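You operate a simulated robot arm through the tools that you are given. There is no shell and no other tool.

You are at the controls of a simulated robot arm. One attempt, no reset.

TASK
Prove the module tester at 50 volts with the check block; switch off after.
Fine: block in the bay, guard over it, hold button down till it beeps.

Only the result counts: the job must be done as asked and must still hold three seconds after the hand-in. Knocking over, shifting, dropping, spilling or breaking anything else fails it.

THE ROBOT
A 7-joint arm with a two-finger parallel gripper, fixed in place. Base frame: the origin is at the foot of the arm, x ahead of it, y to its left, z up. Readings come in mm, rad, newtons and seconds.
With the tool pointing down near the work surface it reaches from about 420 to 920 mm from the base axis. Its first joint turns from -2.496 to 2.496 rad. Payload 3 kg.
The TCP is the grasp point between the finger pads, 30 mm short of the fingertips. In the tool frame z runs along the fingers and y along their closing line. The gripper opens to 94 mm. The fingers are 28 mm wide and 10 mm thick; the gripper's body (50 by 96 mm) begins 55 mm behind the TCP.
Orientation is that of the tool frame in the base frame, as [roll, pitch, yaw] about the fixed x, y, z axes, in that order (R = Rz(yaw) Ry(pitch) Rx(roll)). With the fingers straight down and closing along the base's y, the tool's x points along the base's -x, its y along +y and its z along -z.

THE INTERFACE
- The arm moves only by the tool send_rows. Its argument "moves" is a list of rows, each a list of 7 numbers: the shift along the tool's x, y, z in units of 30 mm (1.0 is 30 mm), then the turn, a rotation vector about the tool's x, y, z in units of 6 degrees (1.0 is 6 degrees), then the finger opening in mm, from 0 to 94. In form: [[tx, ty, tz, wx, wy, wz, fingers], ...]. A call has 1 to 20 rows; each row shifts and turns the commanded pose from where the row before left it, along the tool's axes as they then stand. A call with a number of a shift or a turn outside -1 to 1 is refused whole. A row lasts 0.2 s, in which the tool goes at most 50 mm and 0.15 rad; a call with a longer step from one row to the next is refused whole, and so is a gripper value outside its range. Where a pose cannot be reached the arm comes as near as it can. A force on the tool above 90 N (or 10 N above the force at the start of the call, whichever is more), or a blocked arm, ends the call early, and 0.2 s more pass. The fingers move at their own pace (about 72 mm/s each) and stop on an object; they squeeze with about 24 N. The grip force told is the motor's: it shows also when the fingers shut on nothing. Time passes only in rows, and 0.2 s behind the last, so rows that do not move let the fingers close. The reply holds the time, the measured pose of the TCP, the force on the tool along the base axes, the opening and the grip force, in the units named above and with some noise, with the torque about the TCP (base axes, N m) and any sound that the robot's microphone picked up.
- Cameras (640 x 400 px; columns grow to the right, rows downward): "scene" is fixed at [48.9, -499.7, 1419.4]; the picture's right is [0.93, -0.36, 0.00], its down [-0.10, -0.26, -0.96] and it looks along [0.34, 0.90, -0.28] (base axes); focal length 336 px, centre (320, 200). "wrist" rides on the gripper at [76, 14, -102] in the tool frame; the picture's right is [-0.18, 0.98, 0.00], its down [-0.75, -0.14, -0.64] and it looks along [-0.63, -0.12, 0.77] (tool axes); focal length 243 px, centre (320, 200).
- capture(camera): a new picture of that camera. The clock stands still meanwhile.
- pixel_to_xyz(camera, pixels): for up to 12 pixels [column, row] of the newest picture of that camera ("zoom" is the newest enlarged one), the place [x, y, z] in the base frame of the surface seen there, good to about 3 mm. The clock stands still meanwhile.
- inspect(camera, box): a new picture of the part [left, top, right, bottom] of that camera's present view, enlarged. The clock stands still meanwhile.
- hand_in(): hands the job in; it is judged then, once.

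Open the gripper and draw the arm clear of the work before you hand the job in, unless the task says otherwise.

The tools are called after "Request:" as name(argument=value, ...) on one line, values as JSON. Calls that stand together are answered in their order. send_rows: Moves the arm, as the interface text tells. Its arguments: {"type":"object","properties":{"moves":{"type":"array","items":{"type":"array","items":{"type":"number"}}}},"required":["moves"]} The other tools are called the same way: capture (camera) takes a picture; pixel_to_xyz (camera, pixels) gives the place of the surface under pixels of a picture; inspect (camera, box) takes an enlarged picture of a part of a camera's view; hand_in () hands the job in.

At the start:

```text
clock: 0.0
position: [426.0, 347.5, 1214.2]
orientation: [3.141, -0.001, 3.141]
contact_force: [0.8, 0.0, -0.2]
ft_torque: [-0.02, -0.01, -0.01]
gripper_width: 94.1
grasp_force: 0.0
```

scene: 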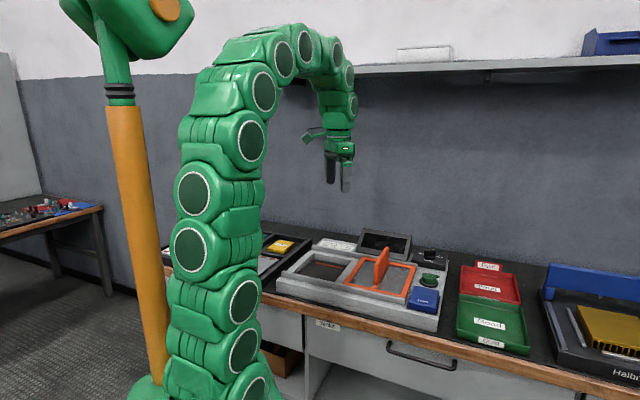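
wrist: 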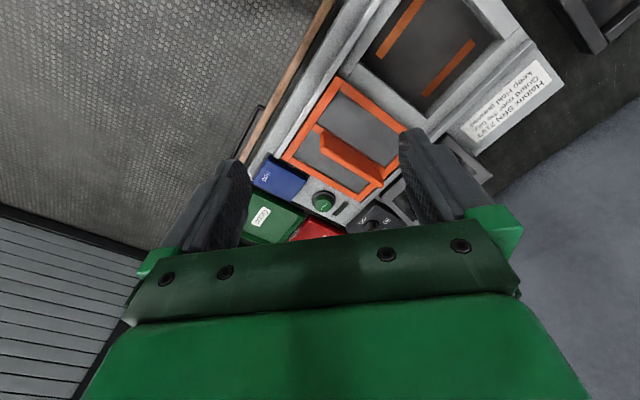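

The pictures show a tester at about scene (360,280) with an orange guard, a green knob, a blue key and a display. I'll zoom in on each part before moving.

Request:
inspect(camera="scene", box=[240, 220, 460, 350])

Request:
inspect(camera="wrist", box=[230, 60, 450, 250])

Request:
inspect(camera="wrist", box=[420, 0, 640, 140])

Request:
inspect(camera="scene", box=[440, 240, 640, 400])

```text
2.91 times, centred on (350, 285) of scene
```

zoom: 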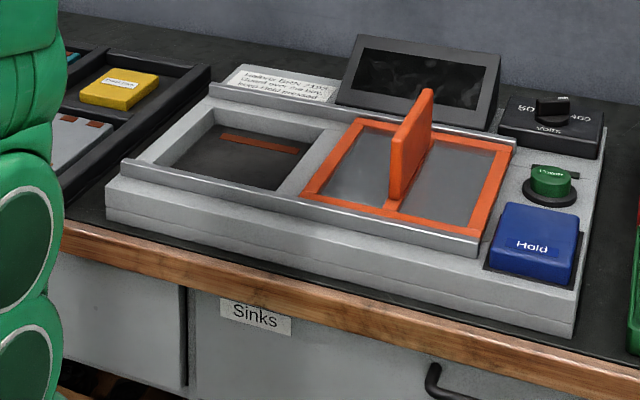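

```text
2.11 times, centred on (340, 155) of wrist
```

zoom: 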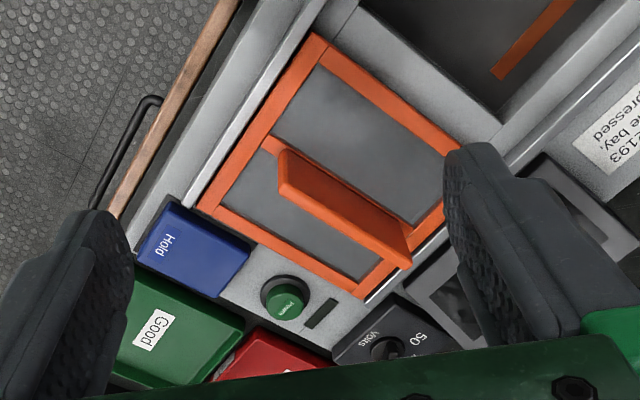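

```text
2.86 times, centred on (530, 70) of wrist
```

zoom: 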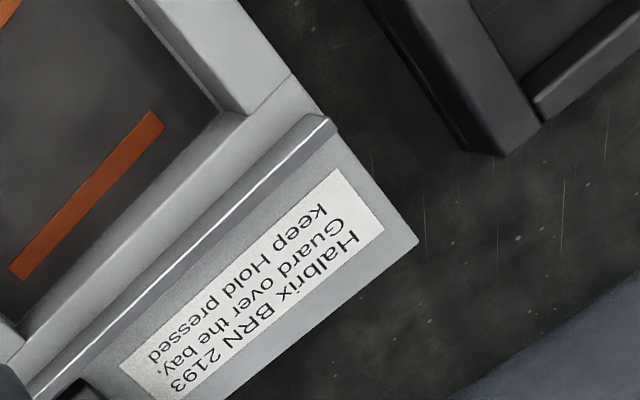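

```text
2.50 times, centred on (540, 320) of scene
```

zoom: 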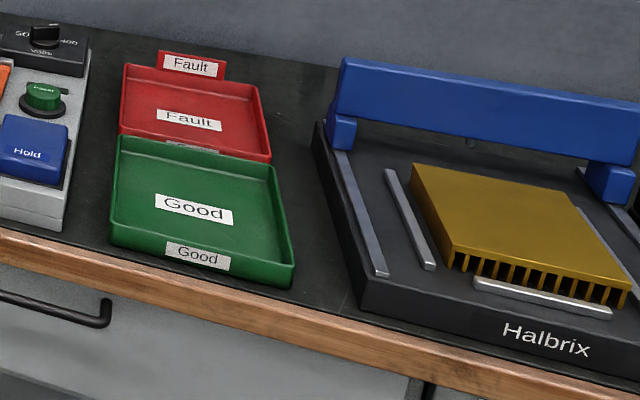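

The yellow block near scene (281,246) and the volts selector near (430,257) need a closer look, so I'll zoom in on them and locate points.

Request:
inspect(camera="scene", box=[255, 225, 325, 285])

Request:
inspect(camera="scene", box=[400, 240, 460, 320])

Request:
inspect(camera="scene", box=[0, 180, 110, 260])

Request:
pixel_to_xyz(camera="scene", pixels=[[281, 246], [432, 258], [429, 281], [423, 300], [380, 265], [365, 272], [300, 268], [325, 270], [275, 295], [500, 290], [495, 325], [437, 325]])

```text
6.67 times, centred on (290, 255) of scene
```

zoom: 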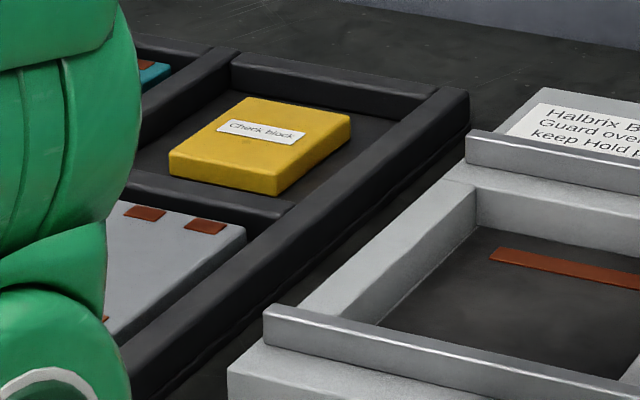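

```text
5.00 times, centred on (430, 280) of scene
```

zoom: 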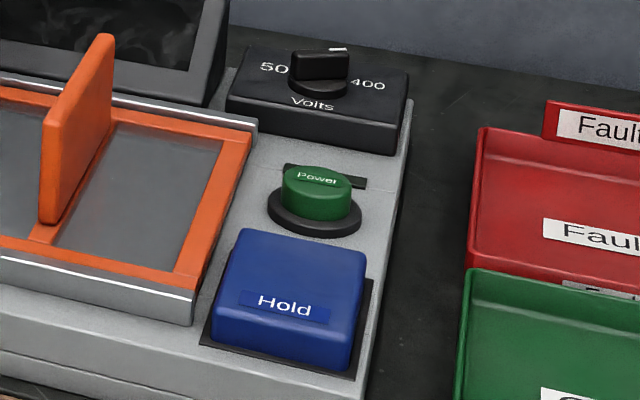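

```text
5.00 times, centred on (55, 220) of scene
```

zoom: 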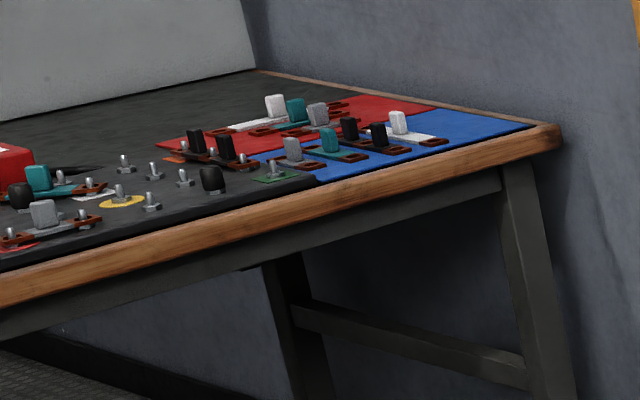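

```text
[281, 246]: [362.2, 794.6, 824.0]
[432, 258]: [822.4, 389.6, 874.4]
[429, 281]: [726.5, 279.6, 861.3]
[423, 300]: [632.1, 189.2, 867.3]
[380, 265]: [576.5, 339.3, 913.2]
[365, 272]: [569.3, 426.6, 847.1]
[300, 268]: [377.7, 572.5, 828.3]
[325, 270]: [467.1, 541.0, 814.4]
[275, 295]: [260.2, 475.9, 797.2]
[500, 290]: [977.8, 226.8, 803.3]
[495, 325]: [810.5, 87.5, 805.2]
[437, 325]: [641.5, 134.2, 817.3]
```

The yellow block is labelled "Check block", and the selector reads 50 / 400. I'll zoom in on the tester and the block tray again to measure their geometry.

Request:
inspect(camera="scene", box=[255, 225, 455, 345])

```text
3.20 times, centred on (355, 285) of scene
```

zoom: 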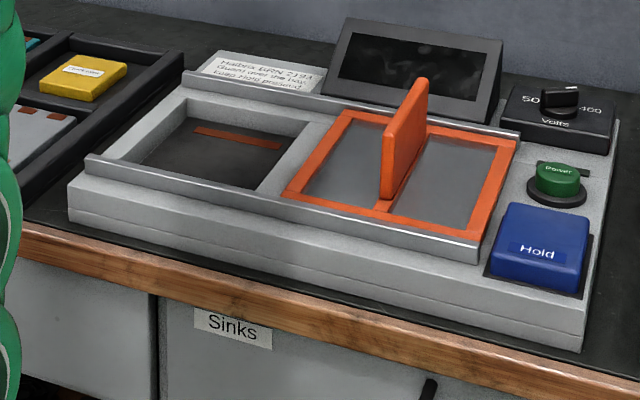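

The zoom shows the bay at (215,150), the guard frame at (400,170), and the rails. I'll measure their corners.

Request:
pixel_to_xyz(camera="zoom", pixels=[[88, 156], [476, 240], [184, 71], [517, 134], [288, 192], [348, 113], [515, 145], [473, 228], [425, 82], [404, 116], [388, 195], [420, 145]])

Request:
pixel_to_xyz(camera="zoom", pixels=[[118, 158], [186, 101], [308, 122], [257, 188], [200, 160], [235, 137], [42, 84], [68, 57], [126, 68], [95, 95], [70, 75], [150, 88]])

Request:
pixel_to_xyz(camera="zoom", pixels=[[510, 205], [589, 222], [495, 262], [580, 290], [557, 170], [557, 197], [562, 92], [574, 90], [545, 96], [508, 92], [612, 115], [560, 112]])

```text
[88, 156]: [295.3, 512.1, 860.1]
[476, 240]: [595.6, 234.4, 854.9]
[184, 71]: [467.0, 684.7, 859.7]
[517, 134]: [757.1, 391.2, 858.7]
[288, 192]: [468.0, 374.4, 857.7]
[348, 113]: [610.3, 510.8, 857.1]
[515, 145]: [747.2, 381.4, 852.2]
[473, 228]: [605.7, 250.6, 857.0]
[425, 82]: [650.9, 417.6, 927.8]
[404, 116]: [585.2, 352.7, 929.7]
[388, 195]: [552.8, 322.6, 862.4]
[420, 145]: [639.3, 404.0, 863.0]
```

```text
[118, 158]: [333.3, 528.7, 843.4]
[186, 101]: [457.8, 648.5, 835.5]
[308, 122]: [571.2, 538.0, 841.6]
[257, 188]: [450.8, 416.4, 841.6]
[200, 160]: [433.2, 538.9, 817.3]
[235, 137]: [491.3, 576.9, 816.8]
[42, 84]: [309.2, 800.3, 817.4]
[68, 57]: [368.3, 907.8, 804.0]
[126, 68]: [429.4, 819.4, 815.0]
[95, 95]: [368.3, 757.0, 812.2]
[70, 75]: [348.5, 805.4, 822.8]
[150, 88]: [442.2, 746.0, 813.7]
```

```text
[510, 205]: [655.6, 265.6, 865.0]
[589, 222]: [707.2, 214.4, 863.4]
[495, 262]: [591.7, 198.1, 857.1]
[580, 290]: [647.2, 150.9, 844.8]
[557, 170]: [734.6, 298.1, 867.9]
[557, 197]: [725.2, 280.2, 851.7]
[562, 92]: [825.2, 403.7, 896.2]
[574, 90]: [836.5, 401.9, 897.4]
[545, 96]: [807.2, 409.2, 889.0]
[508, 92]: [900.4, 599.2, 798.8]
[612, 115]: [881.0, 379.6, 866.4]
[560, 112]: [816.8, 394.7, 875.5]
```

Measurements so far:
- The tester's long axis lies at about -44° in the base frame.
- The bay centre is near (453,533) and the guard centre near (608,379).
- The check block is near (368,820).

I'll yaw the tool to line up with the tester and move over the controls for a close view.

Request:
send_rows(moves=[[0, 0, 0, 0, 0, -0.96, 94], [0, 0, 0, 0, 0, -0.96, 94], [0, 0, 0, 0, 0, -0.96, 94], [0, 0, 0, 0, 0, -0.96, 94], [0, 0, 0, 0, 0, -0.96, 94], [0, 0, 0, 0, 0, -0.96, 94], [0, 0, 0, 0, 0, -0.96, 94], [0, 0, 0, 0, 0, -0.96, 94], [0, -0.9, 0.45, 0, 0, 0, 94], [0, -0.9, 0.45, 0, 0, 0, 94], [0, -0.9, 0.45, 0, 0, 0, 94], [0, -0.9, 0.45, 0, 0, 0, 94], [0, -0.9, 0.45, 0, 0, 0, 94], [0, -0.9, 0.45, 0, 0, 0, 94], [0, -0.9, 0.45, 0, 0, 0, 94]])

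Request:
capture(camera="wrist")

```text
clock: 3.2
position: [562.6, 215.4, 1120.2]
orientation: [3.142, 0.0, -2.339]
contact_force: [0.3, -0.2, 0.1]
ft_torque: [0.01, 0.0, 0.04]
gripper_width: 93.9
grasp_force: 0.1
```

```text
taken
```

wrist: 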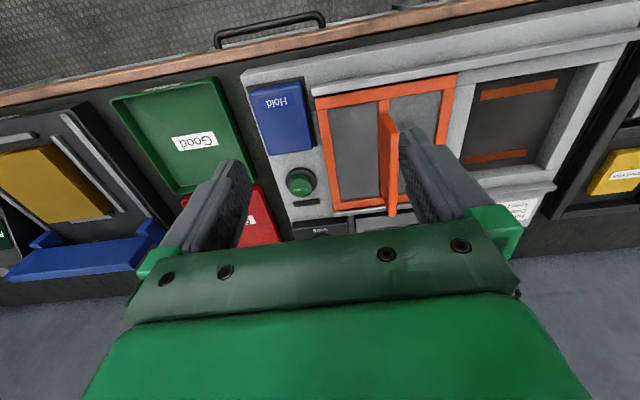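

The wrist view shows the bay at (515,120), the check block at (620,172), and the Hold button at (280,118). The selector is just under the gripper at (320,230). I'll measure the bay, then move outward along v to see the selector.

Request:
pixel_to_xyz(camera="wrist", pixels=[[484, 96], [556, 83], [468, 159], [525, 153], [318, 100], [453, 79], [335, 205], [393, 106], [391, 212], [382, 112], [280, 118], [300, 183]])

Request:
inspect(camera="wrist", box=[440, 40, 640, 230])

Request:
send_rows(moves=[[-0.8, 0, 0, 0, 0, 0, 94], [-0.8, 0, 0, 0, 0, 0, 94], [-0.8, 0, 0, 0, 0, 0, 94], [-0.8, 0, 0, 0, 0, 0, 94], [-0.8, 0, 0, 0, 0, 0, 94]])

Request:
capture(camera="wrist")

```text
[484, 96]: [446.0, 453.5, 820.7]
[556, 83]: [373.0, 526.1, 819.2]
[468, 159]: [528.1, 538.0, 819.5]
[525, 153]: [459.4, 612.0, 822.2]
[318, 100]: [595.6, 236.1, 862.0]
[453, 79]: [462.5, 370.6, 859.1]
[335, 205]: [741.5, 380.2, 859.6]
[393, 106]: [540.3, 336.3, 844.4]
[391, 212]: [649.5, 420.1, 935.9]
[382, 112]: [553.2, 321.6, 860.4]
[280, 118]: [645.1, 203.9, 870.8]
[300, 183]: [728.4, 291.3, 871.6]
```

```text
2.11 times, centred on (540, 135) of wrist
```

zoom: 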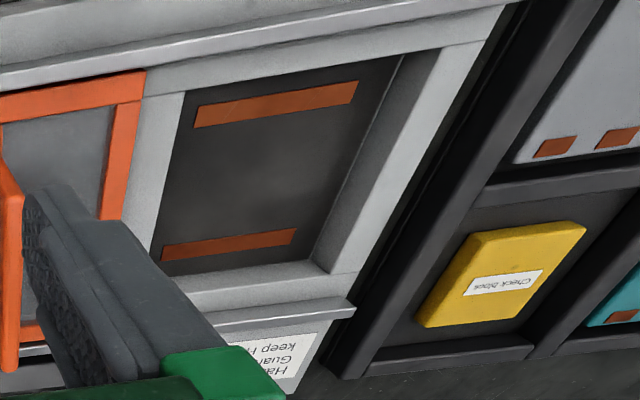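

```text
clock: 4.4
position: [645.6, 303.4, 1119.7]
orientation: [-3.14, -0.001, -2.339]
contact_force: [1.0, 0.2, -0.6]
ft_torque: [0.02, -0.02, 0.0]
gripper_width: 94.3
grasp_force: 0.0
```

```text
taken
```

wrist: 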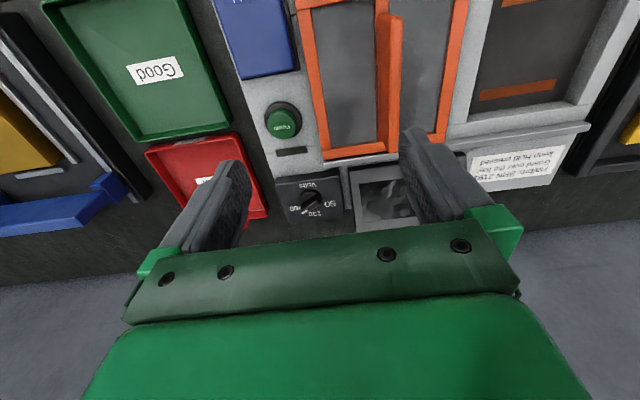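

The selector dial is at (310,203) and seems to have three marks. I'll zoom in on it and on the check block.

Request:
inspect(camera="wrist", box=[265, 165, 355, 240])

Request:
pixel_to_xyz(camera="zoom", pixels=[[320, 200], [300, 200], [340, 200], [320, 180], [320, 220], [280, 240], [360, 160]])

```text
5.33 times, centred on (310, 202) of wrist
```

zoom: 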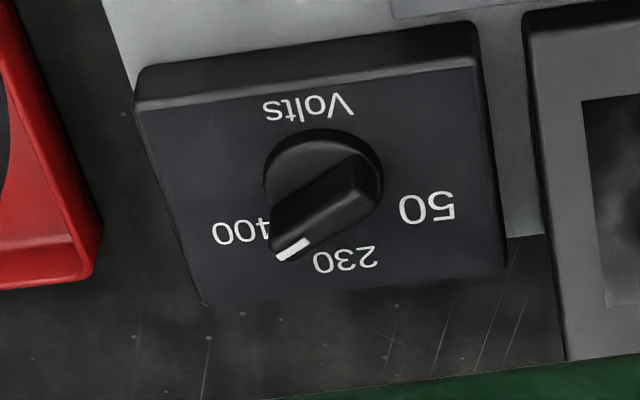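

```text
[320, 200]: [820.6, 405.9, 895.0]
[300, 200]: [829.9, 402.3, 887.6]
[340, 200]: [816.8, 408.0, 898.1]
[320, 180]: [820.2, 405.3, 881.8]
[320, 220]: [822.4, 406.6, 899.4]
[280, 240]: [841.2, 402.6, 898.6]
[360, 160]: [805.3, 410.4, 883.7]
```

The dial reads 50 at (428,208), 230 at (345,260) and 400 at (240,232). The pointer's white mark is near 400. I'll measure the marks and the knob outline to get the angles.

Request:
pixel_to_xyz(camera="zoom", pixels=[[428, 208], [345, 260], [235, 232], [310, 108], [267, 175], [384, 180], [318, 130], [290, 250], [350, 170], [370, 190], [305, 243], [275, 255]])

Request:
pixel_to_xyz(camera="zoom", pixels=[[137, 100], [204, 305], [505, 270], [475, 60], [320, 155], [355, 158], [280, 215], [373, 195], [420, 190], [410, 225], [330, 270], [365, 250]])

```text
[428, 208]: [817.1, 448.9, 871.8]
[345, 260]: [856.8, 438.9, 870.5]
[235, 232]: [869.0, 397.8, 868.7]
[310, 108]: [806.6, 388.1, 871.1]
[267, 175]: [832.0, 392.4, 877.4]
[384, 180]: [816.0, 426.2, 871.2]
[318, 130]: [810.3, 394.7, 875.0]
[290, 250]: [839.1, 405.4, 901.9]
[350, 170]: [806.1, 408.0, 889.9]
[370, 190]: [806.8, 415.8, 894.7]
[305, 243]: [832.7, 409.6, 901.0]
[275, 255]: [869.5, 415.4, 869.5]
```

```text
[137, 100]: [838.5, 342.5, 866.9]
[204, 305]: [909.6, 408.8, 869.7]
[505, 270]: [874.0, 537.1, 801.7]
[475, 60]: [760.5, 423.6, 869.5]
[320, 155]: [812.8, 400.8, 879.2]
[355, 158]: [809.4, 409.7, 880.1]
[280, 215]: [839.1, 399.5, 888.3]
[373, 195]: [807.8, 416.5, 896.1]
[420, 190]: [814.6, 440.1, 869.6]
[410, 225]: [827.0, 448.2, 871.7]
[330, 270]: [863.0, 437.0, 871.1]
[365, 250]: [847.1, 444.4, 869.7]
```

The knob is centred near (824,408). Its pointer sits at about -12°, which is the 400 mark, and 50 is at about +100°, so it must turn about +112° counter-clockwise seen from above. Next I'll look closely at Power and the display.

Request:
inspect(camera="wrist", box=[245, 80, 325, 165])

Request:
inspect(camera="wrist", box=[340, 150, 420, 240])

Request:
pixel_to_xyz(camera="wrist", pixels=[[282, 122], [282, 140], [290, 152], [352, 172], [362, 228], [400, 225], [352, 200], [362, 190], [387, 16], [388, 100], [397, 16], [398, 100]])

```text
4.71 times, centred on (285, 122) of wrist
```

zoom: 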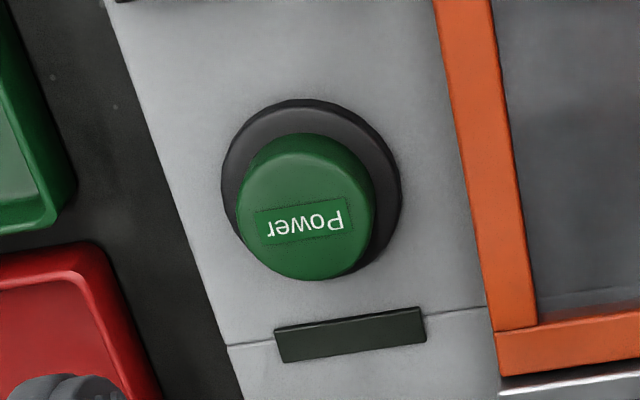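

```text
4.44 times, centred on (380, 195) of wrist
```

zoom: 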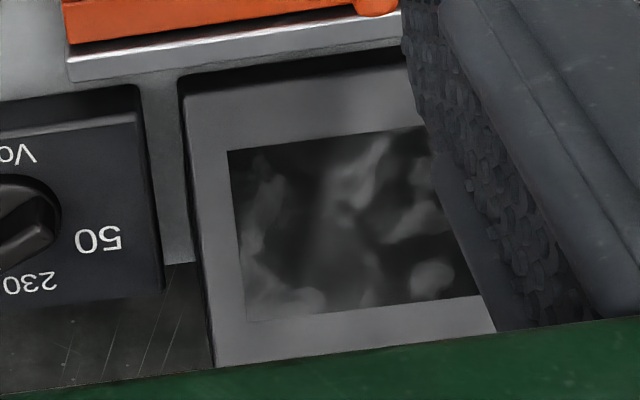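

```text
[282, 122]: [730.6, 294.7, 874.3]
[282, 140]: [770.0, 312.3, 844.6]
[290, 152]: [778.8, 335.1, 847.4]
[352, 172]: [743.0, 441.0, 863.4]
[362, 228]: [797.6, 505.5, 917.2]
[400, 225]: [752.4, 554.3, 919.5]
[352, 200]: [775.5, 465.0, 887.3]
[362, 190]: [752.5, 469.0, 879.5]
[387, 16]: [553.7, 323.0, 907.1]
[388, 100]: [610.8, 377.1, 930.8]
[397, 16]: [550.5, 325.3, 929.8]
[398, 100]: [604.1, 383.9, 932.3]
```

Power is a round push button at (730,293), and its lamp is dark. Next I'll fly over the check block for a close view.

Request:
send_rows(moves=[[-0.04, 0.935, 0.1, 0, 0, 0, 94], [-0.04, 0.935, 0.1, 0, 0, 0, 94], [-0.04, 0.935, 0.1, 0, 0, 0, 94], [-0.04, 0.935, 0.1, 0, 0, 0, 94], [-0.04, 0.935, 0.1, 0, 0, 0, 94], [-0.04, 0.935, 0.1, 0, 0, 0, 94], [-0.04, 0.935, 0.1, 0, 0, 0, 94], [-0.04, 0.935, 0.1, 0, 0, 0, 94], [-0.04, 0.935, 0.1, 0, 0, 0, 94], [-0.04, 0.935, 0.1, 0, 0, 0, 94], [-0.04, 0.935, 0.1, 0, 0, 0, 94], [-0.04, 0.935, 0.1, 0, 0, 0, 94], [-0.04, 0.935, 0.1, 0, 0, 0, 94], [-0.04, 0.935, 0.1, 0, 0, 0, 94], [-0.04, 0.935, 0.1, 0, 0, 0, 94], [-0.04, 0.935, 0.1, 0, 0, 0, 94], [-0.04, 0.935, 0.1, 0, 0, 0, 94], [-0.04, 0.935, 0.1, 0, 0, 0, 94], [-0.04, 0.935, 0.1, 0, 0, 0, 94], [-0.04, 0.935, 0.1, 0, 0, 0, 94]])

Request:
capture(camera="wrist")

```text
clock: 8.6
position: [256.2, 707.7, 1058.3]
orientation: [3.141, -0.003, -2.339]
contact_force: [0.0, 0.5, 1.0]
ft_torque: [-0.01, 0.02, -0.02]
gripper_width: 94.1
grasp_force: 0.0
```

```text
taken
```

wrist: 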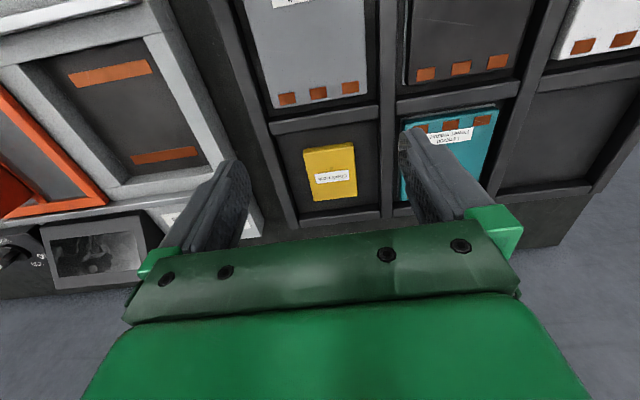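

The check block sits in its compartment at (331,172). I'll zoom in to measure it and its clearances.

Request:
inspect(camera="wrist", box=[265, 105, 405, 230])

Request:
inspect(camera="wrist", box=[380, 60, 520, 210])

Request:
inspect(camera="wrist", box=[265, 105, 405, 230])

```text
3.20 times, centred on (335, 168) of wrist
```

zoom: 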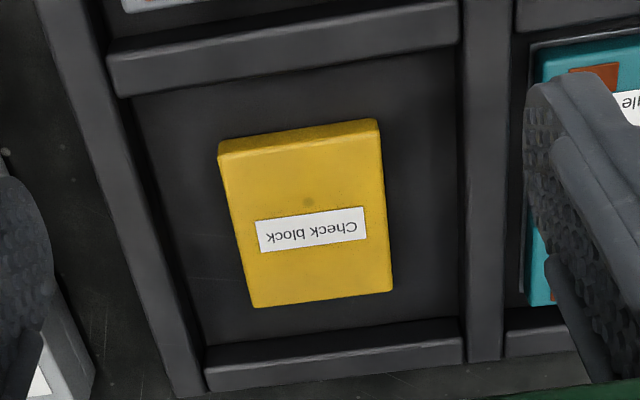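

```text
2.67 times, centred on (450, 135) of wrist
```

zoom: 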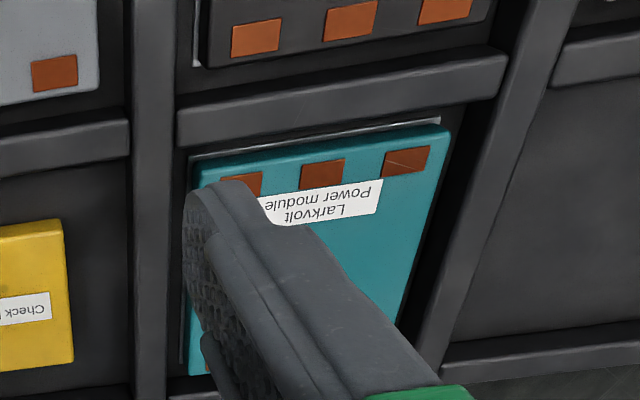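

```text
3.20 times, centred on (335, 168) of wrist
```

zoom: 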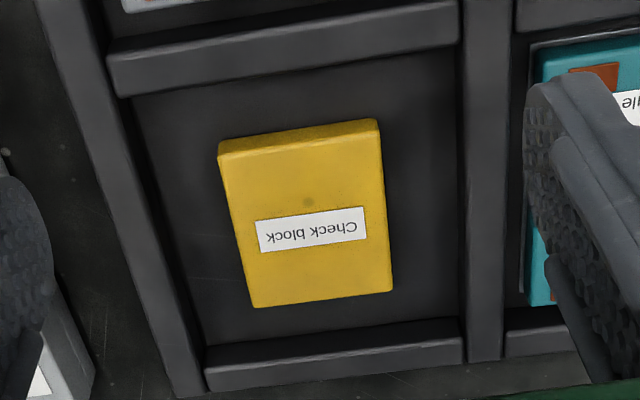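

The zoom shows the block's top corners at about (220,160), (380,135), (392,292) and (252,307). I'll convert these together with the compartment walls.

Request:
pixel_to_xyz(camera="zoom", pixels=[[222, 160], [378, 136], [390, 290], [255, 304], [305, 220], [300, 142], [170, 200], [420, 200], [300, 330], [280, 90], [155, 230], [485, 200]])

Request:
pixel_to_xyz(camera="zoom", pixels=[[145, 150], [180, 270], [470, 100], [462, 300], [130, 95], [450, 50], [210, 345], [460, 325], [115, 100], [180, 340], [465, 40], [470, 340]])

```text
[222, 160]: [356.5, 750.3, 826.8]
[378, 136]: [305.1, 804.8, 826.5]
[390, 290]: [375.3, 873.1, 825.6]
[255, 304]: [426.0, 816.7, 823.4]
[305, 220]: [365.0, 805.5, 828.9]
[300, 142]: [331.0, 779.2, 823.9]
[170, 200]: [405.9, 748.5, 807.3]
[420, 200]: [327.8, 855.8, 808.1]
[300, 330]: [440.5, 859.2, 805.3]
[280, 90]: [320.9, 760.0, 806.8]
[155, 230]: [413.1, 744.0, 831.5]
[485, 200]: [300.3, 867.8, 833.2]
```

```text
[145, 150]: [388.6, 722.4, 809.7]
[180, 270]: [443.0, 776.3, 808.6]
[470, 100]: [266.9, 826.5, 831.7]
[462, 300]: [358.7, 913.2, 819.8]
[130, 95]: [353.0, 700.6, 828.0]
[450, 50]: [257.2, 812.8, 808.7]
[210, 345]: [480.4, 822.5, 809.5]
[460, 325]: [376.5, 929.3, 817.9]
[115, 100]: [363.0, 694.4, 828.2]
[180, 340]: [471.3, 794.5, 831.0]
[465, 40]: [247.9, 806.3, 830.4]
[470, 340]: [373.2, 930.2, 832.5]
```

The block is 75 × 98 × 19 mm, centred at (366,811) with its top at z 826. There is about 40 mm of clearance on each side along the closing line, so I'll move above it and start down.

Request:
send_rows(moves=[[0, 0, 0, 0, 0, 0.25, 94], [-0.837, -0.016, 0, 0, 0, 0, 94], [-0.837, -0.016, 0, 0, 0, 0, 94], [-0.837, -0.016, 0, 0, 0, 0, 94], [-0.837, -0.016, 0, 0, 0, 0, 94], [-0.837, -0.016, 0, 0, 0, 0, 94], [-0.837, -0.016, 0, 0, 0, 0, 94], [0, 0, 0.9, 0, 0, 0, 94], [0, 0, 0.9, 0, 0, 0, 94], [0, 0, 0.9, 0, 0, 0, 94], [0, 0, 0.9, 0, 0, 0, 94], [0, 0, 0.9, 0, 0, 0, 94]])

Request:
capture(camera="wrist")

Request:
inspect(camera="scene", box=[230, 190, 350, 290])

```text
clock: 11.2
position: [333.2, 773.6, 915.0]
orientation: [3.141, 0.001, -2.363]
contact_force: [-0.8, -0.1, 0.0]
ft_torque: [-0.01, 0.02, -0.01]
gripper_width: 94.1
grasp_force: 0.1
out of reach, approached as far as the arm can: row 5, 6, 7
```

```text
taken
```

wrist: 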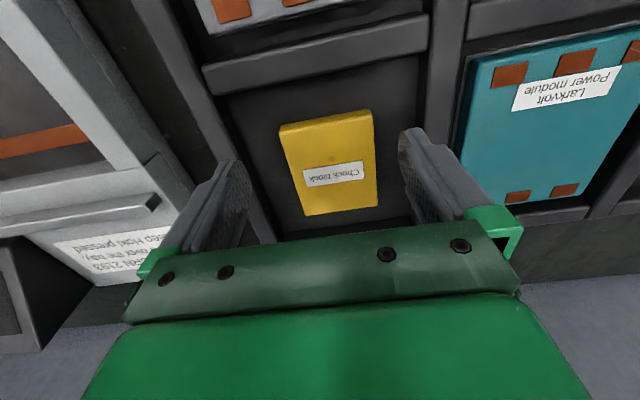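

```text
4.00 times, centred on (290, 240) of scene
```

zoom: 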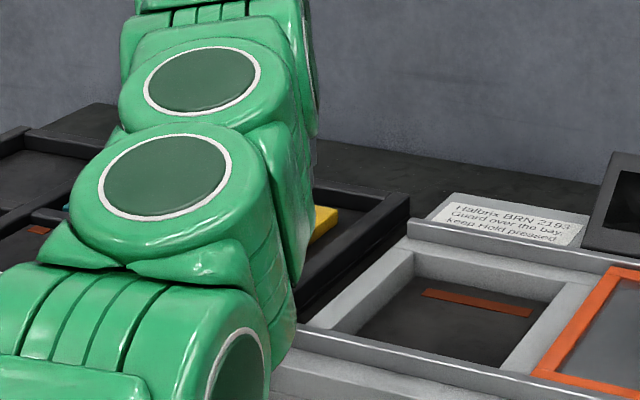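

The arm stopped 50 mm short because the reach is smaller at that height. I'll drop to about z 882 and then extend outward, checking how the command behaves.

Request:
send_rows(moves=[[0, 0, 0.55, 0, 0, 0, 94], [0, 0, 0.55, 0, 0, 0, 94]])

```text
clock: 11.8
position: [332.3, 773.5, 881.6]
orientation: [-3.141, -0.001, -2.364]
contact_force: [-0.1, -0.2, 0.2]
ft_torque: [0.01, -0.03, 0.0]
gripper_width: 94.1
grasp_force: 0.1
```

The command was clamped at the reached pose. The remaining offset is about 50 mm outward and 3 mm sideways, so I'll move in small steps.

Request:
send_rows(moves=[[-0.42, 0.028, 0, 0, 0, 0, 94], [-0.42, 0.028, 0, 0, 0, 0, 94], [-0.42, 0.028, 0, 0, 0, 0, 94], [-0.42, 0.028, 0, 0, 0, 0, 94]])

Request:
capture(camera="wrist")

```text
clock: 12.8
position: [364.8, 805.8, 882.5]
orientation: [3.141, 0.001, -2.363]
contact_force: [1.0, -0.2, -0.3]
ft_torque: [-0.03, 0.02, -0.01]
gripper_width: 93.9
grasp_force: 0.1
out of reach, approached as far as the arm can: row 4
```

```text
taken
```

wrist: 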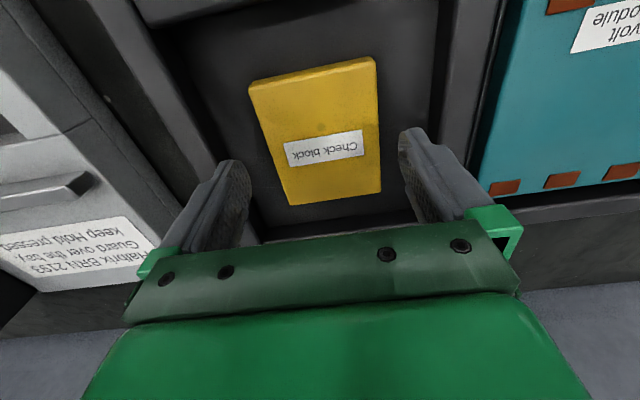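

I'm within about 5 mm of the block centre. I'll re-measure the block from this nearer view before going down.

Request:
pixel_to_xyz(camera="wrist", pixels=[[253, 88], [373, 64], [378, 190], [292, 203], [255, 105], [282, 190], [375, 90], [377, 170], [320, 150]])

```text
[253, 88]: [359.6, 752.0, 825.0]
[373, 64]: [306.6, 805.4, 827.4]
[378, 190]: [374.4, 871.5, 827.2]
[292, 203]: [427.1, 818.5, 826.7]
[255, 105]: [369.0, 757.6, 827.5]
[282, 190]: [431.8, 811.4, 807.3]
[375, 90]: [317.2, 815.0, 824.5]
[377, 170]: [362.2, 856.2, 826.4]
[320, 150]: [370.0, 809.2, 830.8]
```

The block centre refines to (367,812), with edges matching the current yaw. I'll descend to z≈841 and correct by 6 mm outward and 3 mm sideways.

Request:
send_rows(moves=[[0, 0.1, 0.5, 0, 0, 0, 94], [-0.1, 0, 0.45, 0, 0, 0, 94], [-0.1, 0, 0.25, 0, 0, 0, 94], [0, 0, 0.18, 0, 0, 0, 94]])

```text
clock: 13.8
position: [364.0, 812.0, 841.6]
orientation: [-3.141, 0.003, -2.364]
contact_force: [0.8, 0.5, 0.0]
ft_torque: [0.03, -0.02, -0.01]
gripper_width: 93.8
grasp_force: 0.0
```

The tool is at (364,812,842) with no contact. I'll close on the block.

Request:
send_rows(moves=[[0, 0, 0, 0, 0, 0, 40], [0, 0, 0, 0, 0, 0, 40], [0, 0, 0, 0, 0, 0, 40]])

Request:
capture(camera="wrist")

```text
clock: 14.6
position: [365.7, 811.8, 842.0]
orientation: [-3.141, -0.002, -2.363]
contact_force: [1.1, 1.6, 2.4]
ft_torque: [0.26, -0.21, 0.0]
gripper_width: 79.8
grasp_force: 23.7
```

```text
taken
```

wrist: 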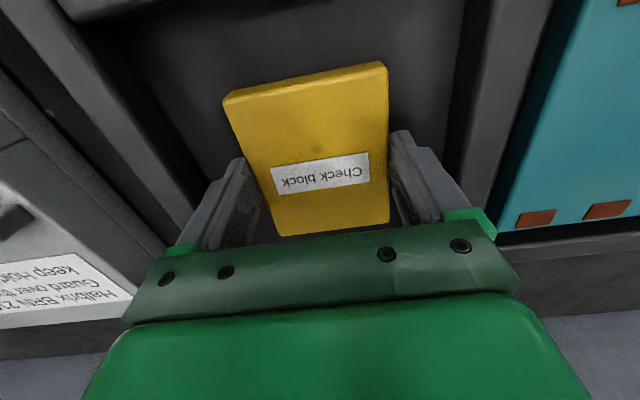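

The grip holds at 79.8 mm and 23.7 N. I'll lift, retreating slightly to stay in reach, and check that the block comes along.

Request:
send_rows(moves=[[0, 0, -0.3, 0, 0, 0, 40], [0, 0, -0.4, 0, 0, 0, 40], [0.12, 0, -0.5, 0, 0, 0, 40], [0.15, 0, -0.5, 0, 0, 0, 40], [0.2, 0, -0.6, 0, 0, 0, 40]])

Request:
capture(camera="wrist")

```text
clock: 15.8
position: [356.8, 803.7, 911.8]
orientation: [-3.142, 0.001, -2.365]
contact_force: [0.1, 0.7, -3.2]
ft_torque: [0.01, -0.02, 0.01]
gripper_width: 79.7
grasp_force: 24.7
```

```text
taken
```

wrist: 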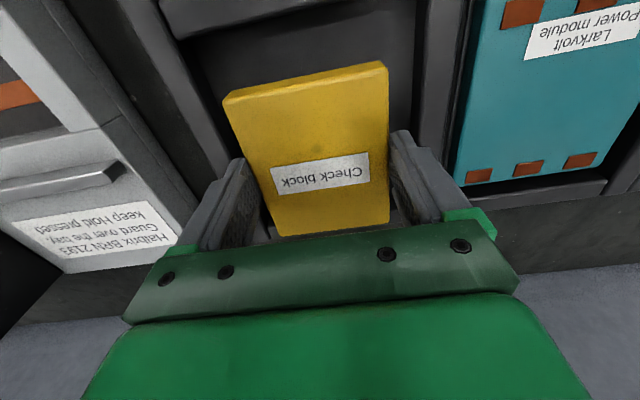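

The block is lifted cleanly and weighs about 3 N. I'll carry it to above the bay centre at (452,532).

Request:
send_rows(moves=[[0.34, -0.7225, -0.07, 0, 0, 0, 40], [0.34, -0.7225, -0.07, 0, 0, 0, 40], [0.34, -0.7225, -0.07, 0, 0, 0, 40], [0.34, -0.7225, -0.07, 0, 0, 0, 40], [0.34, -0.7225, -0.07, 0, 0, 0, 40], [0.34, -0.7225, -0.07, 0, 0, 0, 40], [0.34, -0.7225, -0.07, 0, 0, 0, 40], [0.34, -0.7225, -0.07, 0, 0, 0, 40], [0.34, -0.7225, -0.07, 0, 0, 0, 40], [0.34, -0.7225, -0.07, 0, 0, 0, 40], [0.34, -0.7225, -0.07, 0, 0, 0, 40], [0.34, -0.7225, -0.07, 0, 0, 0, 40]])

Request:
capture(camera="wrist")

Request:
inspect(camera="scene", box=[240, 180, 460, 330])

```text
clock: 18.4
position: [451.3, 530.3, 933.5]
orientation: [-3.141, -0.001, -2.363]
contact_force: [0.1, 0.9, -2.9]
ft_torque: [0.0, 0.0, -0.01]
gripper_width: 79.8
grasp_force: 24.2
```

```text
taken
```

wrist: 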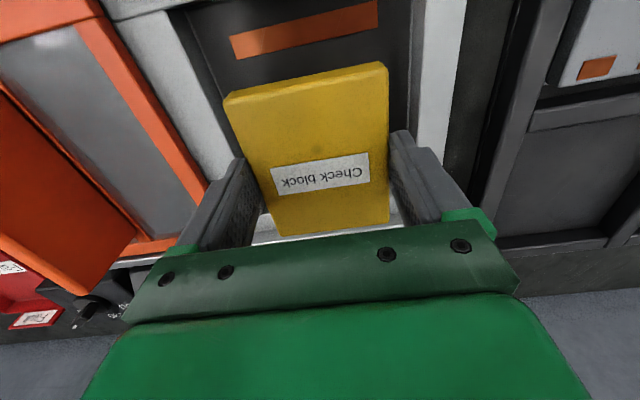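

```text
2.67 times, centred on (350, 255) of scene
```

zoom: 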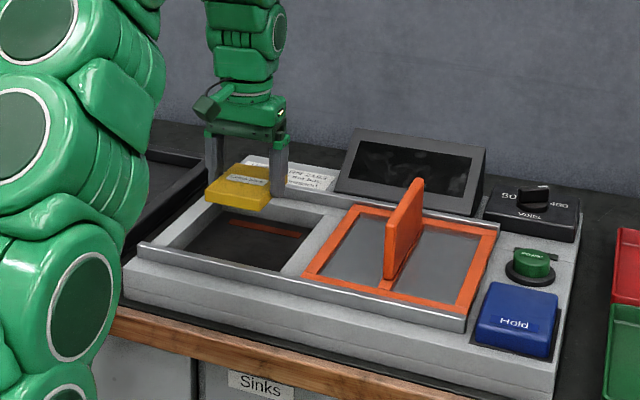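

The block hangs above the bay, clear on both sides. I'll lower it, going slowly near the floor.

Request:
send_rows(moves=[[0, 0, 0.7, 0, 0, 0, 40], [0, 0, 0.7, 0, 0, 0, 40], [0, 0, 0.6, 0, 0, 0, 40], [0, 0, 0.3, 0, 0, 0, 40], [0, 0, 0.15, 0, 0, 0, 40], [0, 0, 0.1, 0, 0, 0, 40]])

Request:
capture(camera="wrist")

```text
clock: 19.8
position: [450.3, 532.0, 858.2]
orientation: [-3.14, 0.001, -2.363]
contact_force: [0.0, -0.2, -3.6]
ft_torque: [-0.03, 0.0, 0.02]
gripper_width: 79.6
grasp_force: 23.5
```

```text
taken
```

wrist: 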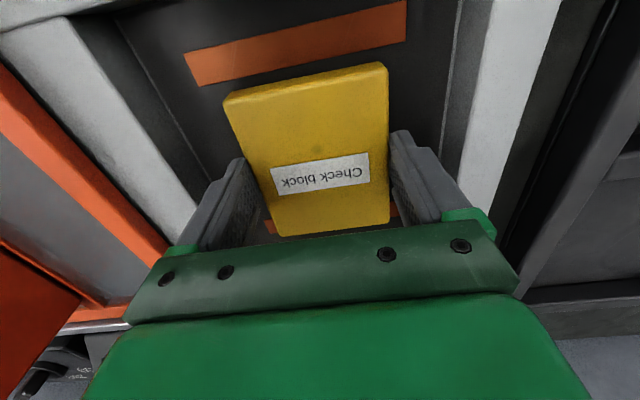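

The block is inside the bay, a few millimetres above the floor and between the two copper strips. I'll lower in 1.5 mm steps and watch the force.

Request:
send_rows(moves=[[0, 0, 0.05, 0, 0, 0, 40], [0, 0, 0.05, 0, 0, 0, 40], [0, 0, 0.05, 0, 0, 0, 40]])

```text
clock: 20.6
position: [450.3, 531.3, 853.4]
orientation: [3.141, 0.001, -2.363]
contact_force: [-0.5, -0.4, -4.0]
ft_torque: [-0.01, 0.03, 0.0]
gripper_width: 79.2
grasp_force: 23.7
```

There is no contact yet at z 853. I'll continue in 1 mm steps.

Request:
send_rows(moves=[[0, 0, 0.035, 0, 0, 0, 40], [0, 0, 0.035, 0, 0, 0, 40]])

```text
clock: 21.2
position: [450.6, 531.3, 852.1]
orientation: [3.141, -0.001, -2.364]
contact_force: [-0.8, -0.2, -3.3]
ft_torque: [-0.04, 0.02, 0.01]
gripper_width: 79.9
grasp_force: 24.2
```

Still only the block's weight at z 852, so I'll keep going down in small steps.

Request:
send_rows(moves=[[0, 0, 0.035, 0, 0, 0, 40], [0, 0, 0.035, 0, 0, 0, 40]])

```text
clock: 21.8
position: [451.8, 531.7, 850.9]
orientation: [3.141, 0.001, -2.364]
contact_force: [3.6, -3.5, 19.7]
ft_torque: [-0.1, -0.14, 0.12]
gripper_width: 80.0
grasp_force: 24.2
```

The block has touched the floor, with an upward force of 20 N. I'll ease off 1 mm, open fully, and rise straight up.

Request:
send_rows(moves=[[0, 0, -0.03, 0, 0, 0, 40], [0, 0, 0, 0, 0, 0, 94], [0, 0, 0, 0, 0, 0, 94], [0, 0, -0.4, 0, 0, 0, 94], [0, 0, -0.8, 0, 0, 0, 94], [0, 0, -0.9, 0, 0, 0, 94], [0, 0, -0.9, 0, 0, 0, 94], [0, 0, -0.9, 0, 0, 0, 94], [0, 0, -0.9, 0, 0, 0, 94]])

Request:
capture(camera="wrist")

Request:
inspect(camera="scene", box=[255, 225, 455, 345])

```text
clock: 23.8
position: [450.2, 531.1, 994.5]
orientation: [-3.14, -0.003, -2.365]
contact_force: [0.2, -1.0, 0.8]
ft_torque: [-0.04, 0.03, -0.04]
gripper_width: 94.0
grasp_force: 0.0
```

```text
taken
```

wrist: 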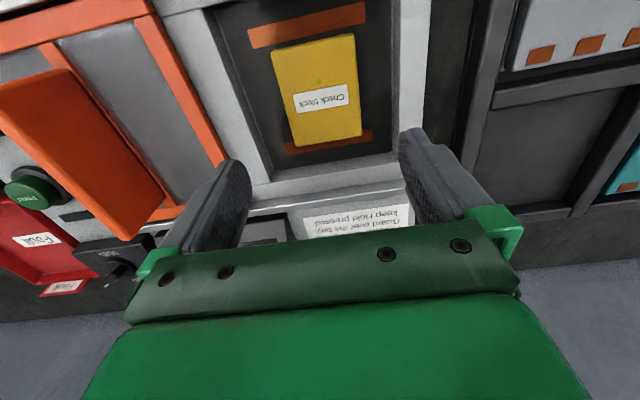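

```text
3.20 times, centred on (355, 285) of scene
```

zoom: 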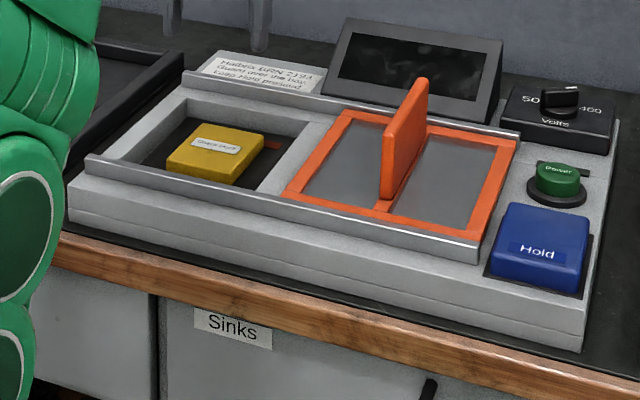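

The block rests in the bay. Next is the guard: its handle plate runs along v, centred near (600,370) with its top at z 930, so I'll move over it.

Request:
send_rows(moves=[[0.02, -0.731, 0, 0, 0, -0.05, 94], [0.02, -0.731, 0, 0, 0, 0, 94], [0.02, -0.731, 0, 0, 0, 0, 94], [0.02, -0.731, 0, 0, 0, 0, 94], [0.02, -0.731, 0, 0, 0, 0, 94], [0.02, -0.731, 0, 0, 0, 0, 94], [0.02, -0.731, 0, 0, 0, 0, 94], [0.02, -0.731, 0, 0, 0, 0, 94], [0.02, -0.731, 0, 0, 0, 0, 94], [0.02, -0.731, 0, 0, 0, 0, 94]])

Request:
capture(camera="wrist")

Request:
pixel_to_xyz(camera="wrist", pixels=[[320, 30], [330, 100], [330, 150], [340, 180], [310, 60], [345, 60], [320, 120], [345, 120]])

```text
clock: 26.0
position: [601.4, 371.6, 995.4]
orientation: [-3.141, 0.0, -2.36]
contact_force: [0.2, 0.1, -0.1]
ft_torque: [0.0, 0.01, 0.01]
gripper_width: 94.0
grasp_force: 0.1
```

```text
taken
```

wrist: 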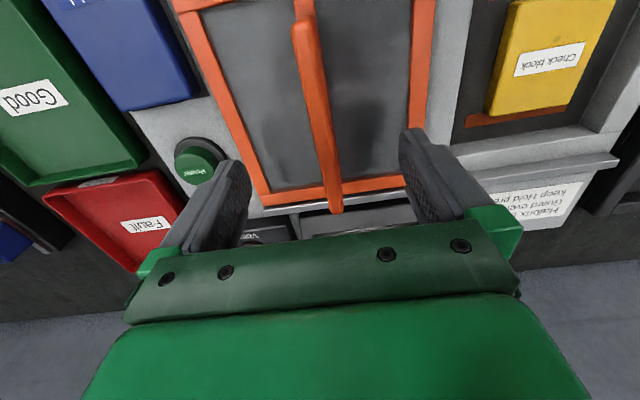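

```text
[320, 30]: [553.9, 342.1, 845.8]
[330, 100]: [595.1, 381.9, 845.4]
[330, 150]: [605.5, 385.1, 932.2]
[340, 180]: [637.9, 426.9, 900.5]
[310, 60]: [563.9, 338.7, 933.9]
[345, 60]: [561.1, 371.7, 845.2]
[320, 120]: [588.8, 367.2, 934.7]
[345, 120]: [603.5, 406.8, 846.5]
```

The handle's top line sits at u≈157 and the TCP at 162, so I'll shift 5 mm and descend to z≈905 around the plate.

Request:
send_rows(moves=[[0, 0.17, 0, 0, 0, 0, 94], [0, 0, 0.8, 0, 0, 0, 94], [0, 0, 0.8, 0, 0, 0, 94], [0, 0, 0.8, 0, 0, 0, 94], [0, 0, 0.6, 0, 0, 0, 94]])

Request:
capture(camera="wrist")

```text
clock: 27.2
position: [598.2, 374.6, 904.4]
orientation: [3.142, 0.001, -2.359]
contact_force: [-0.1, 0.1, -1.1]
ft_torque: [0.0, 0.01, -0.01]
gripper_width: 94.2
grasp_force: 0.1
```

```text
taken
```

wrist: 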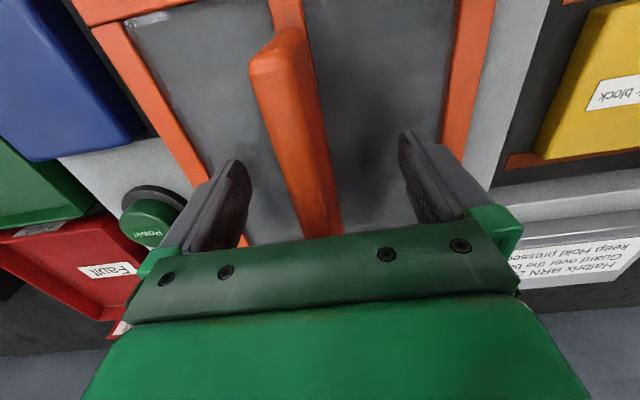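

The handle stands between the fingers. I'll close on it.

Request:
send_rows(moves=[[0, 0, 0, 0, 0, 0, 0], [0, 0, 0, 0, 0, 0, 0], [0, 0, 0, 0, 0, 0, 0], [0, 0, 0, 0, 0, 0, 0], [0, 0, 0, 0, 0, 0, 0]])

Request:
capture(camera="wrist")

```text
clock: 28.4
position: [597.9, 374.8, 904.9]
orientation: [3.141, 0.001, -2.359]
contact_force: [-0.3, 1.5, -3.0]
ft_torque: [0.24, -0.26, 0.3]
gripper_width: 18.4
grasp_force: 45.3
```

```text
taken
```

wrist: 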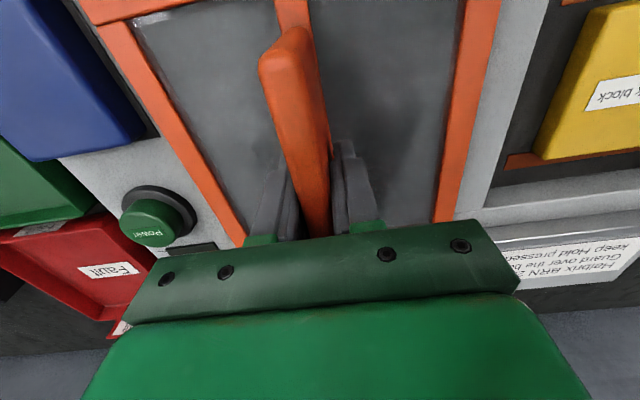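

The handle is gripped at 18.4 mm. I'll test-slide 30 mm along the rails towards the bay.

Request:
send_rows(moves=[[0, 0.3, 0, 0, 0, 0, 0], [0, 0.35, 0, 0, 0, 0, 0], [0, 0.35, 0, 0, 0, 0, 0]])

Request:
capture(camera="wrist")

```text
clock: 29.2
position: [576.5, 395.1, 906.1]
orientation: [3.141, -0.004, -2.358]
contact_force: [-17.2, -19.8, 18.3]
ft_torque: [-0.3, 0.24, 0.37]
gripper_width: 18.4
grasp_force: 45.2
```

```text
taken
```

wrist: 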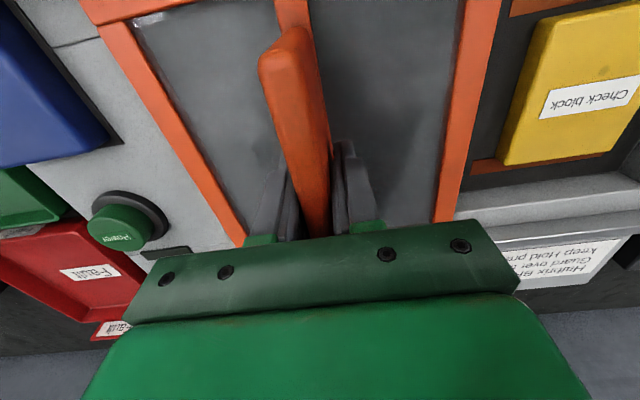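

The guard slides, but the readings show a side force of about 26 N along -v and 18 N upward. I'll ease 1.5 mm towards -v and 1 mm up and re-read.

Request:
send_rows(moves=[[0.05, 0, -0.03, 0, 0, 0, 0], [0, 0, 0, 0, 0, 0, 0]])

```text
clock: 29.8
position: [575.4, 395.7, 905.6]
orientation: [3.14, 0.003, -2.359]
contact_force: [12.1, 10.8, -16.1]
ft_torque: [0.7, -0.7, 0.28]
gripper_width: 18.6
grasp_force: 44.9
```

The contact is stiff, so I overshot a little. I'll go halfway back and slide on with a slight slant to follow the rail.

Request:
send_rows(moves=[[-0.018, 0, 0.015, 0, 0, 0, 0], [0.008, 0.3, 0, 0, 0, 0, 0], [0.008, 0.3, 0, 0, 0, 0, 0], [0.008, 0.3, 0, 0, 0, 0, 0]])

```text
clock: 30.8
position: [555.1, 414.5, 906.6]
orientation: [3.141, 0.001, -2.36]
contact_force: [28.0, 22.7, -2.0]
ft_torque: [-0.23, 0.4, 0.35]
gripper_width: 18.3
grasp_force: 45.2
```

The side force has flipped to +36 N along v, so the slant was too much. I'll undo it and slide straight along tool y.

Request:
send_rows(moves=[[-0.035, 0, 0, 0, 0, 0, 0], [0, 0.3, 0, 0, 0, 0, 0], [0, 0.3, 0, 0, 0, 0, 0], [0, 0.3, 0, 0, 0, 0, 0]])

```text
clock: 31.8
position: [537.5, 433.7, 904.4]
orientation: [3.141, -0.001, -2.361]
contact_force: [0.2, -3.2, 35.8]
ft_torque: [-0.19, 0.2, 0.38]
gripper_width: 18.5
grasp_force: 45.1
```

The side force is gone, but there is now 36 N upward, so the tool is pressing down. I'll raise about 1 mm and slide on with a slight upward bias.

Request:
send_rows(moves=[[0, 0, -0.035, 0, 0, 0, 0], [0, 0.3, -0.006, 0, 0, 0, 0], [0, 0.3, -0.006, 0, 0, 0, 0], [0, 0.3, -0.006, 0, 0, 0, 0]])

```text
clock: 32.8
position: [517.7, 454.1, 904.0]
orientation: [3.141, -0.004, -2.358]
contact_force: [1.3, -1.4, -19.7]
ft_torque: [0.84, -0.86, 0.42]
gripper_width: 18.4
grasp_force: 44.5
```

The guard has moved 113 mm of about 219 mm. I'll continue with a small z correction.

Request:
send_rows(moves=[[0, 0, 0.015, 0, 0, 0, 0], [0, 0.3, 0, 0, 0, 0, 0], [0, 0.3, 0, 0, 0, 0, 0], [0, 0.3, 0, 0, 0, 0, 0], [0, 0.3, 0, 0, 0, 0, 0]])

```text
clock: 34.0
position: [493.0, 479.9, 906.7]
orientation: [-3.141, -0.003, -2.358]
contact_force: [-7.2, -10.6, -26.6]
ft_torque: [-0.43, 0.46, 0.36]
gripper_width: 18.3
grasp_force: 45.2
```

The forces stay moderate. I'll correct for 26 N downward and 12 N sideways, and keep sliding.

Request:
send_rows(moves=[[0.012, 0, 0.025, 0, 0, 0, 0], [0, 0.3, 0, 0, 0, 0, 0], [0, 0.3, 0, 0, 0, 0, 0], [0, 0.3, 0, 0, 0, 0, 0]])

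Request:
inspect(camera="scene", box=[255, 200, 455, 345])

```text
clock: 35.0
position: [473.7, 498.3, 905.7]
orientation: [-3.141, 0.002, -2.359]
contact_force: [-17.0, -20.4, 25.7]
ft_torque: [0.12, -0.23, 0.39]
gripper_width: 18.8
grasp_force: 44.9
```

```text
2.76 times, centred on (355, 272) of scene
```

zoom: 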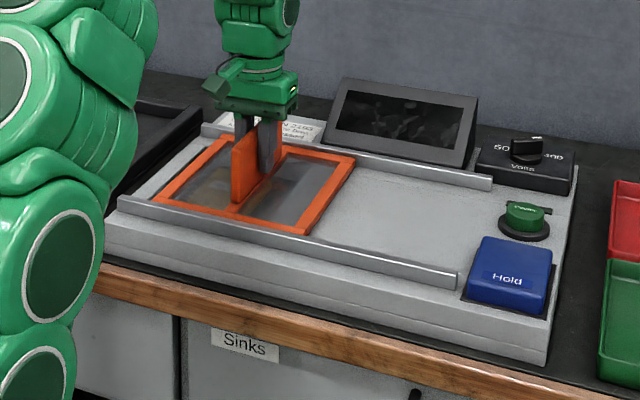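

The guard has travelled 175 mm and about 40 mm remain. I'll correct the offsets and continue towards the left stop.

Request:
send_rows(moves=[[0.03, 0, -0.02, 0, 0, 0, 0], [0.003, 0.3, 0, 0, 0, 0, 0], [0.003, 0.3, 0, 0, 0, 0, 0], [0.003, 0.3, 0, 0, 0, 0, 0], [0.003, 0.2, 0, 0, 0, 0, 0]])

Request:
inspect(camera="scene", box=[255, 200, 455, 345])

```text
clock: 36.2
position: [450.0, 522.0, 906.2]
orientation: [3.141, 0.001, -2.359]
contact_force: [23.9, 21.8, -17.3]
ft_torque: [-0.44, 0.04, 0.53]
gripper_width: 18.5
grasp_force: 45.3
```

```text
2.76 times, centred on (355, 272) of scene
```

zoom: 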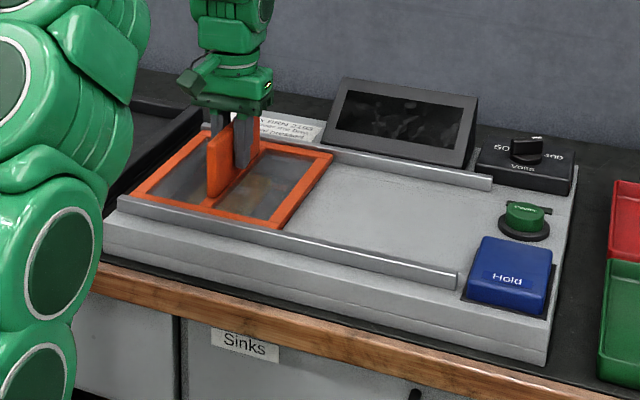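

The guard is nearly at the left end. I'll creep on in 3 mm steps until it resists.

Request:
send_rows(moves=[[-0.03, 0, 0.015, 0, 0, 0, 0], [0, 0.1, 0, 0, 0, 0, 0], [0, 0.1, 0, 0, 0, 0, 0]])

Request:
inspect(camera="scene", box=[275, 230, 375, 300])

```text
clock: 37.0
position: [446.9, 524.6, 906.7]
orientation: [-3.14, -0.002, -2.359]
contact_force: [10.4, -15.9, 11.2]
ft_torque: [0.63, -0.13, 0.44]
gripper_width: 18.2
grasp_force: 44.7
```

```text
5.71 times, centred on (325, 265) of scene
```

zoom: 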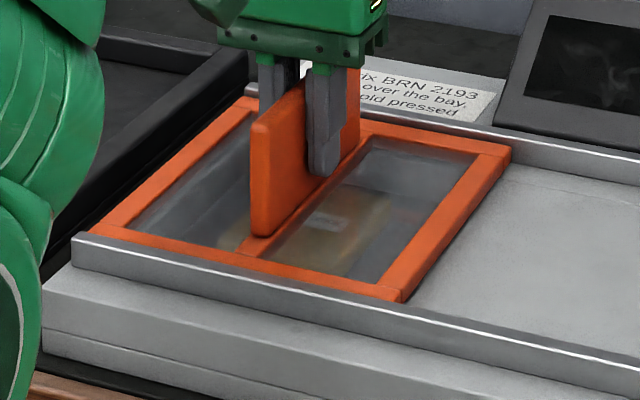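

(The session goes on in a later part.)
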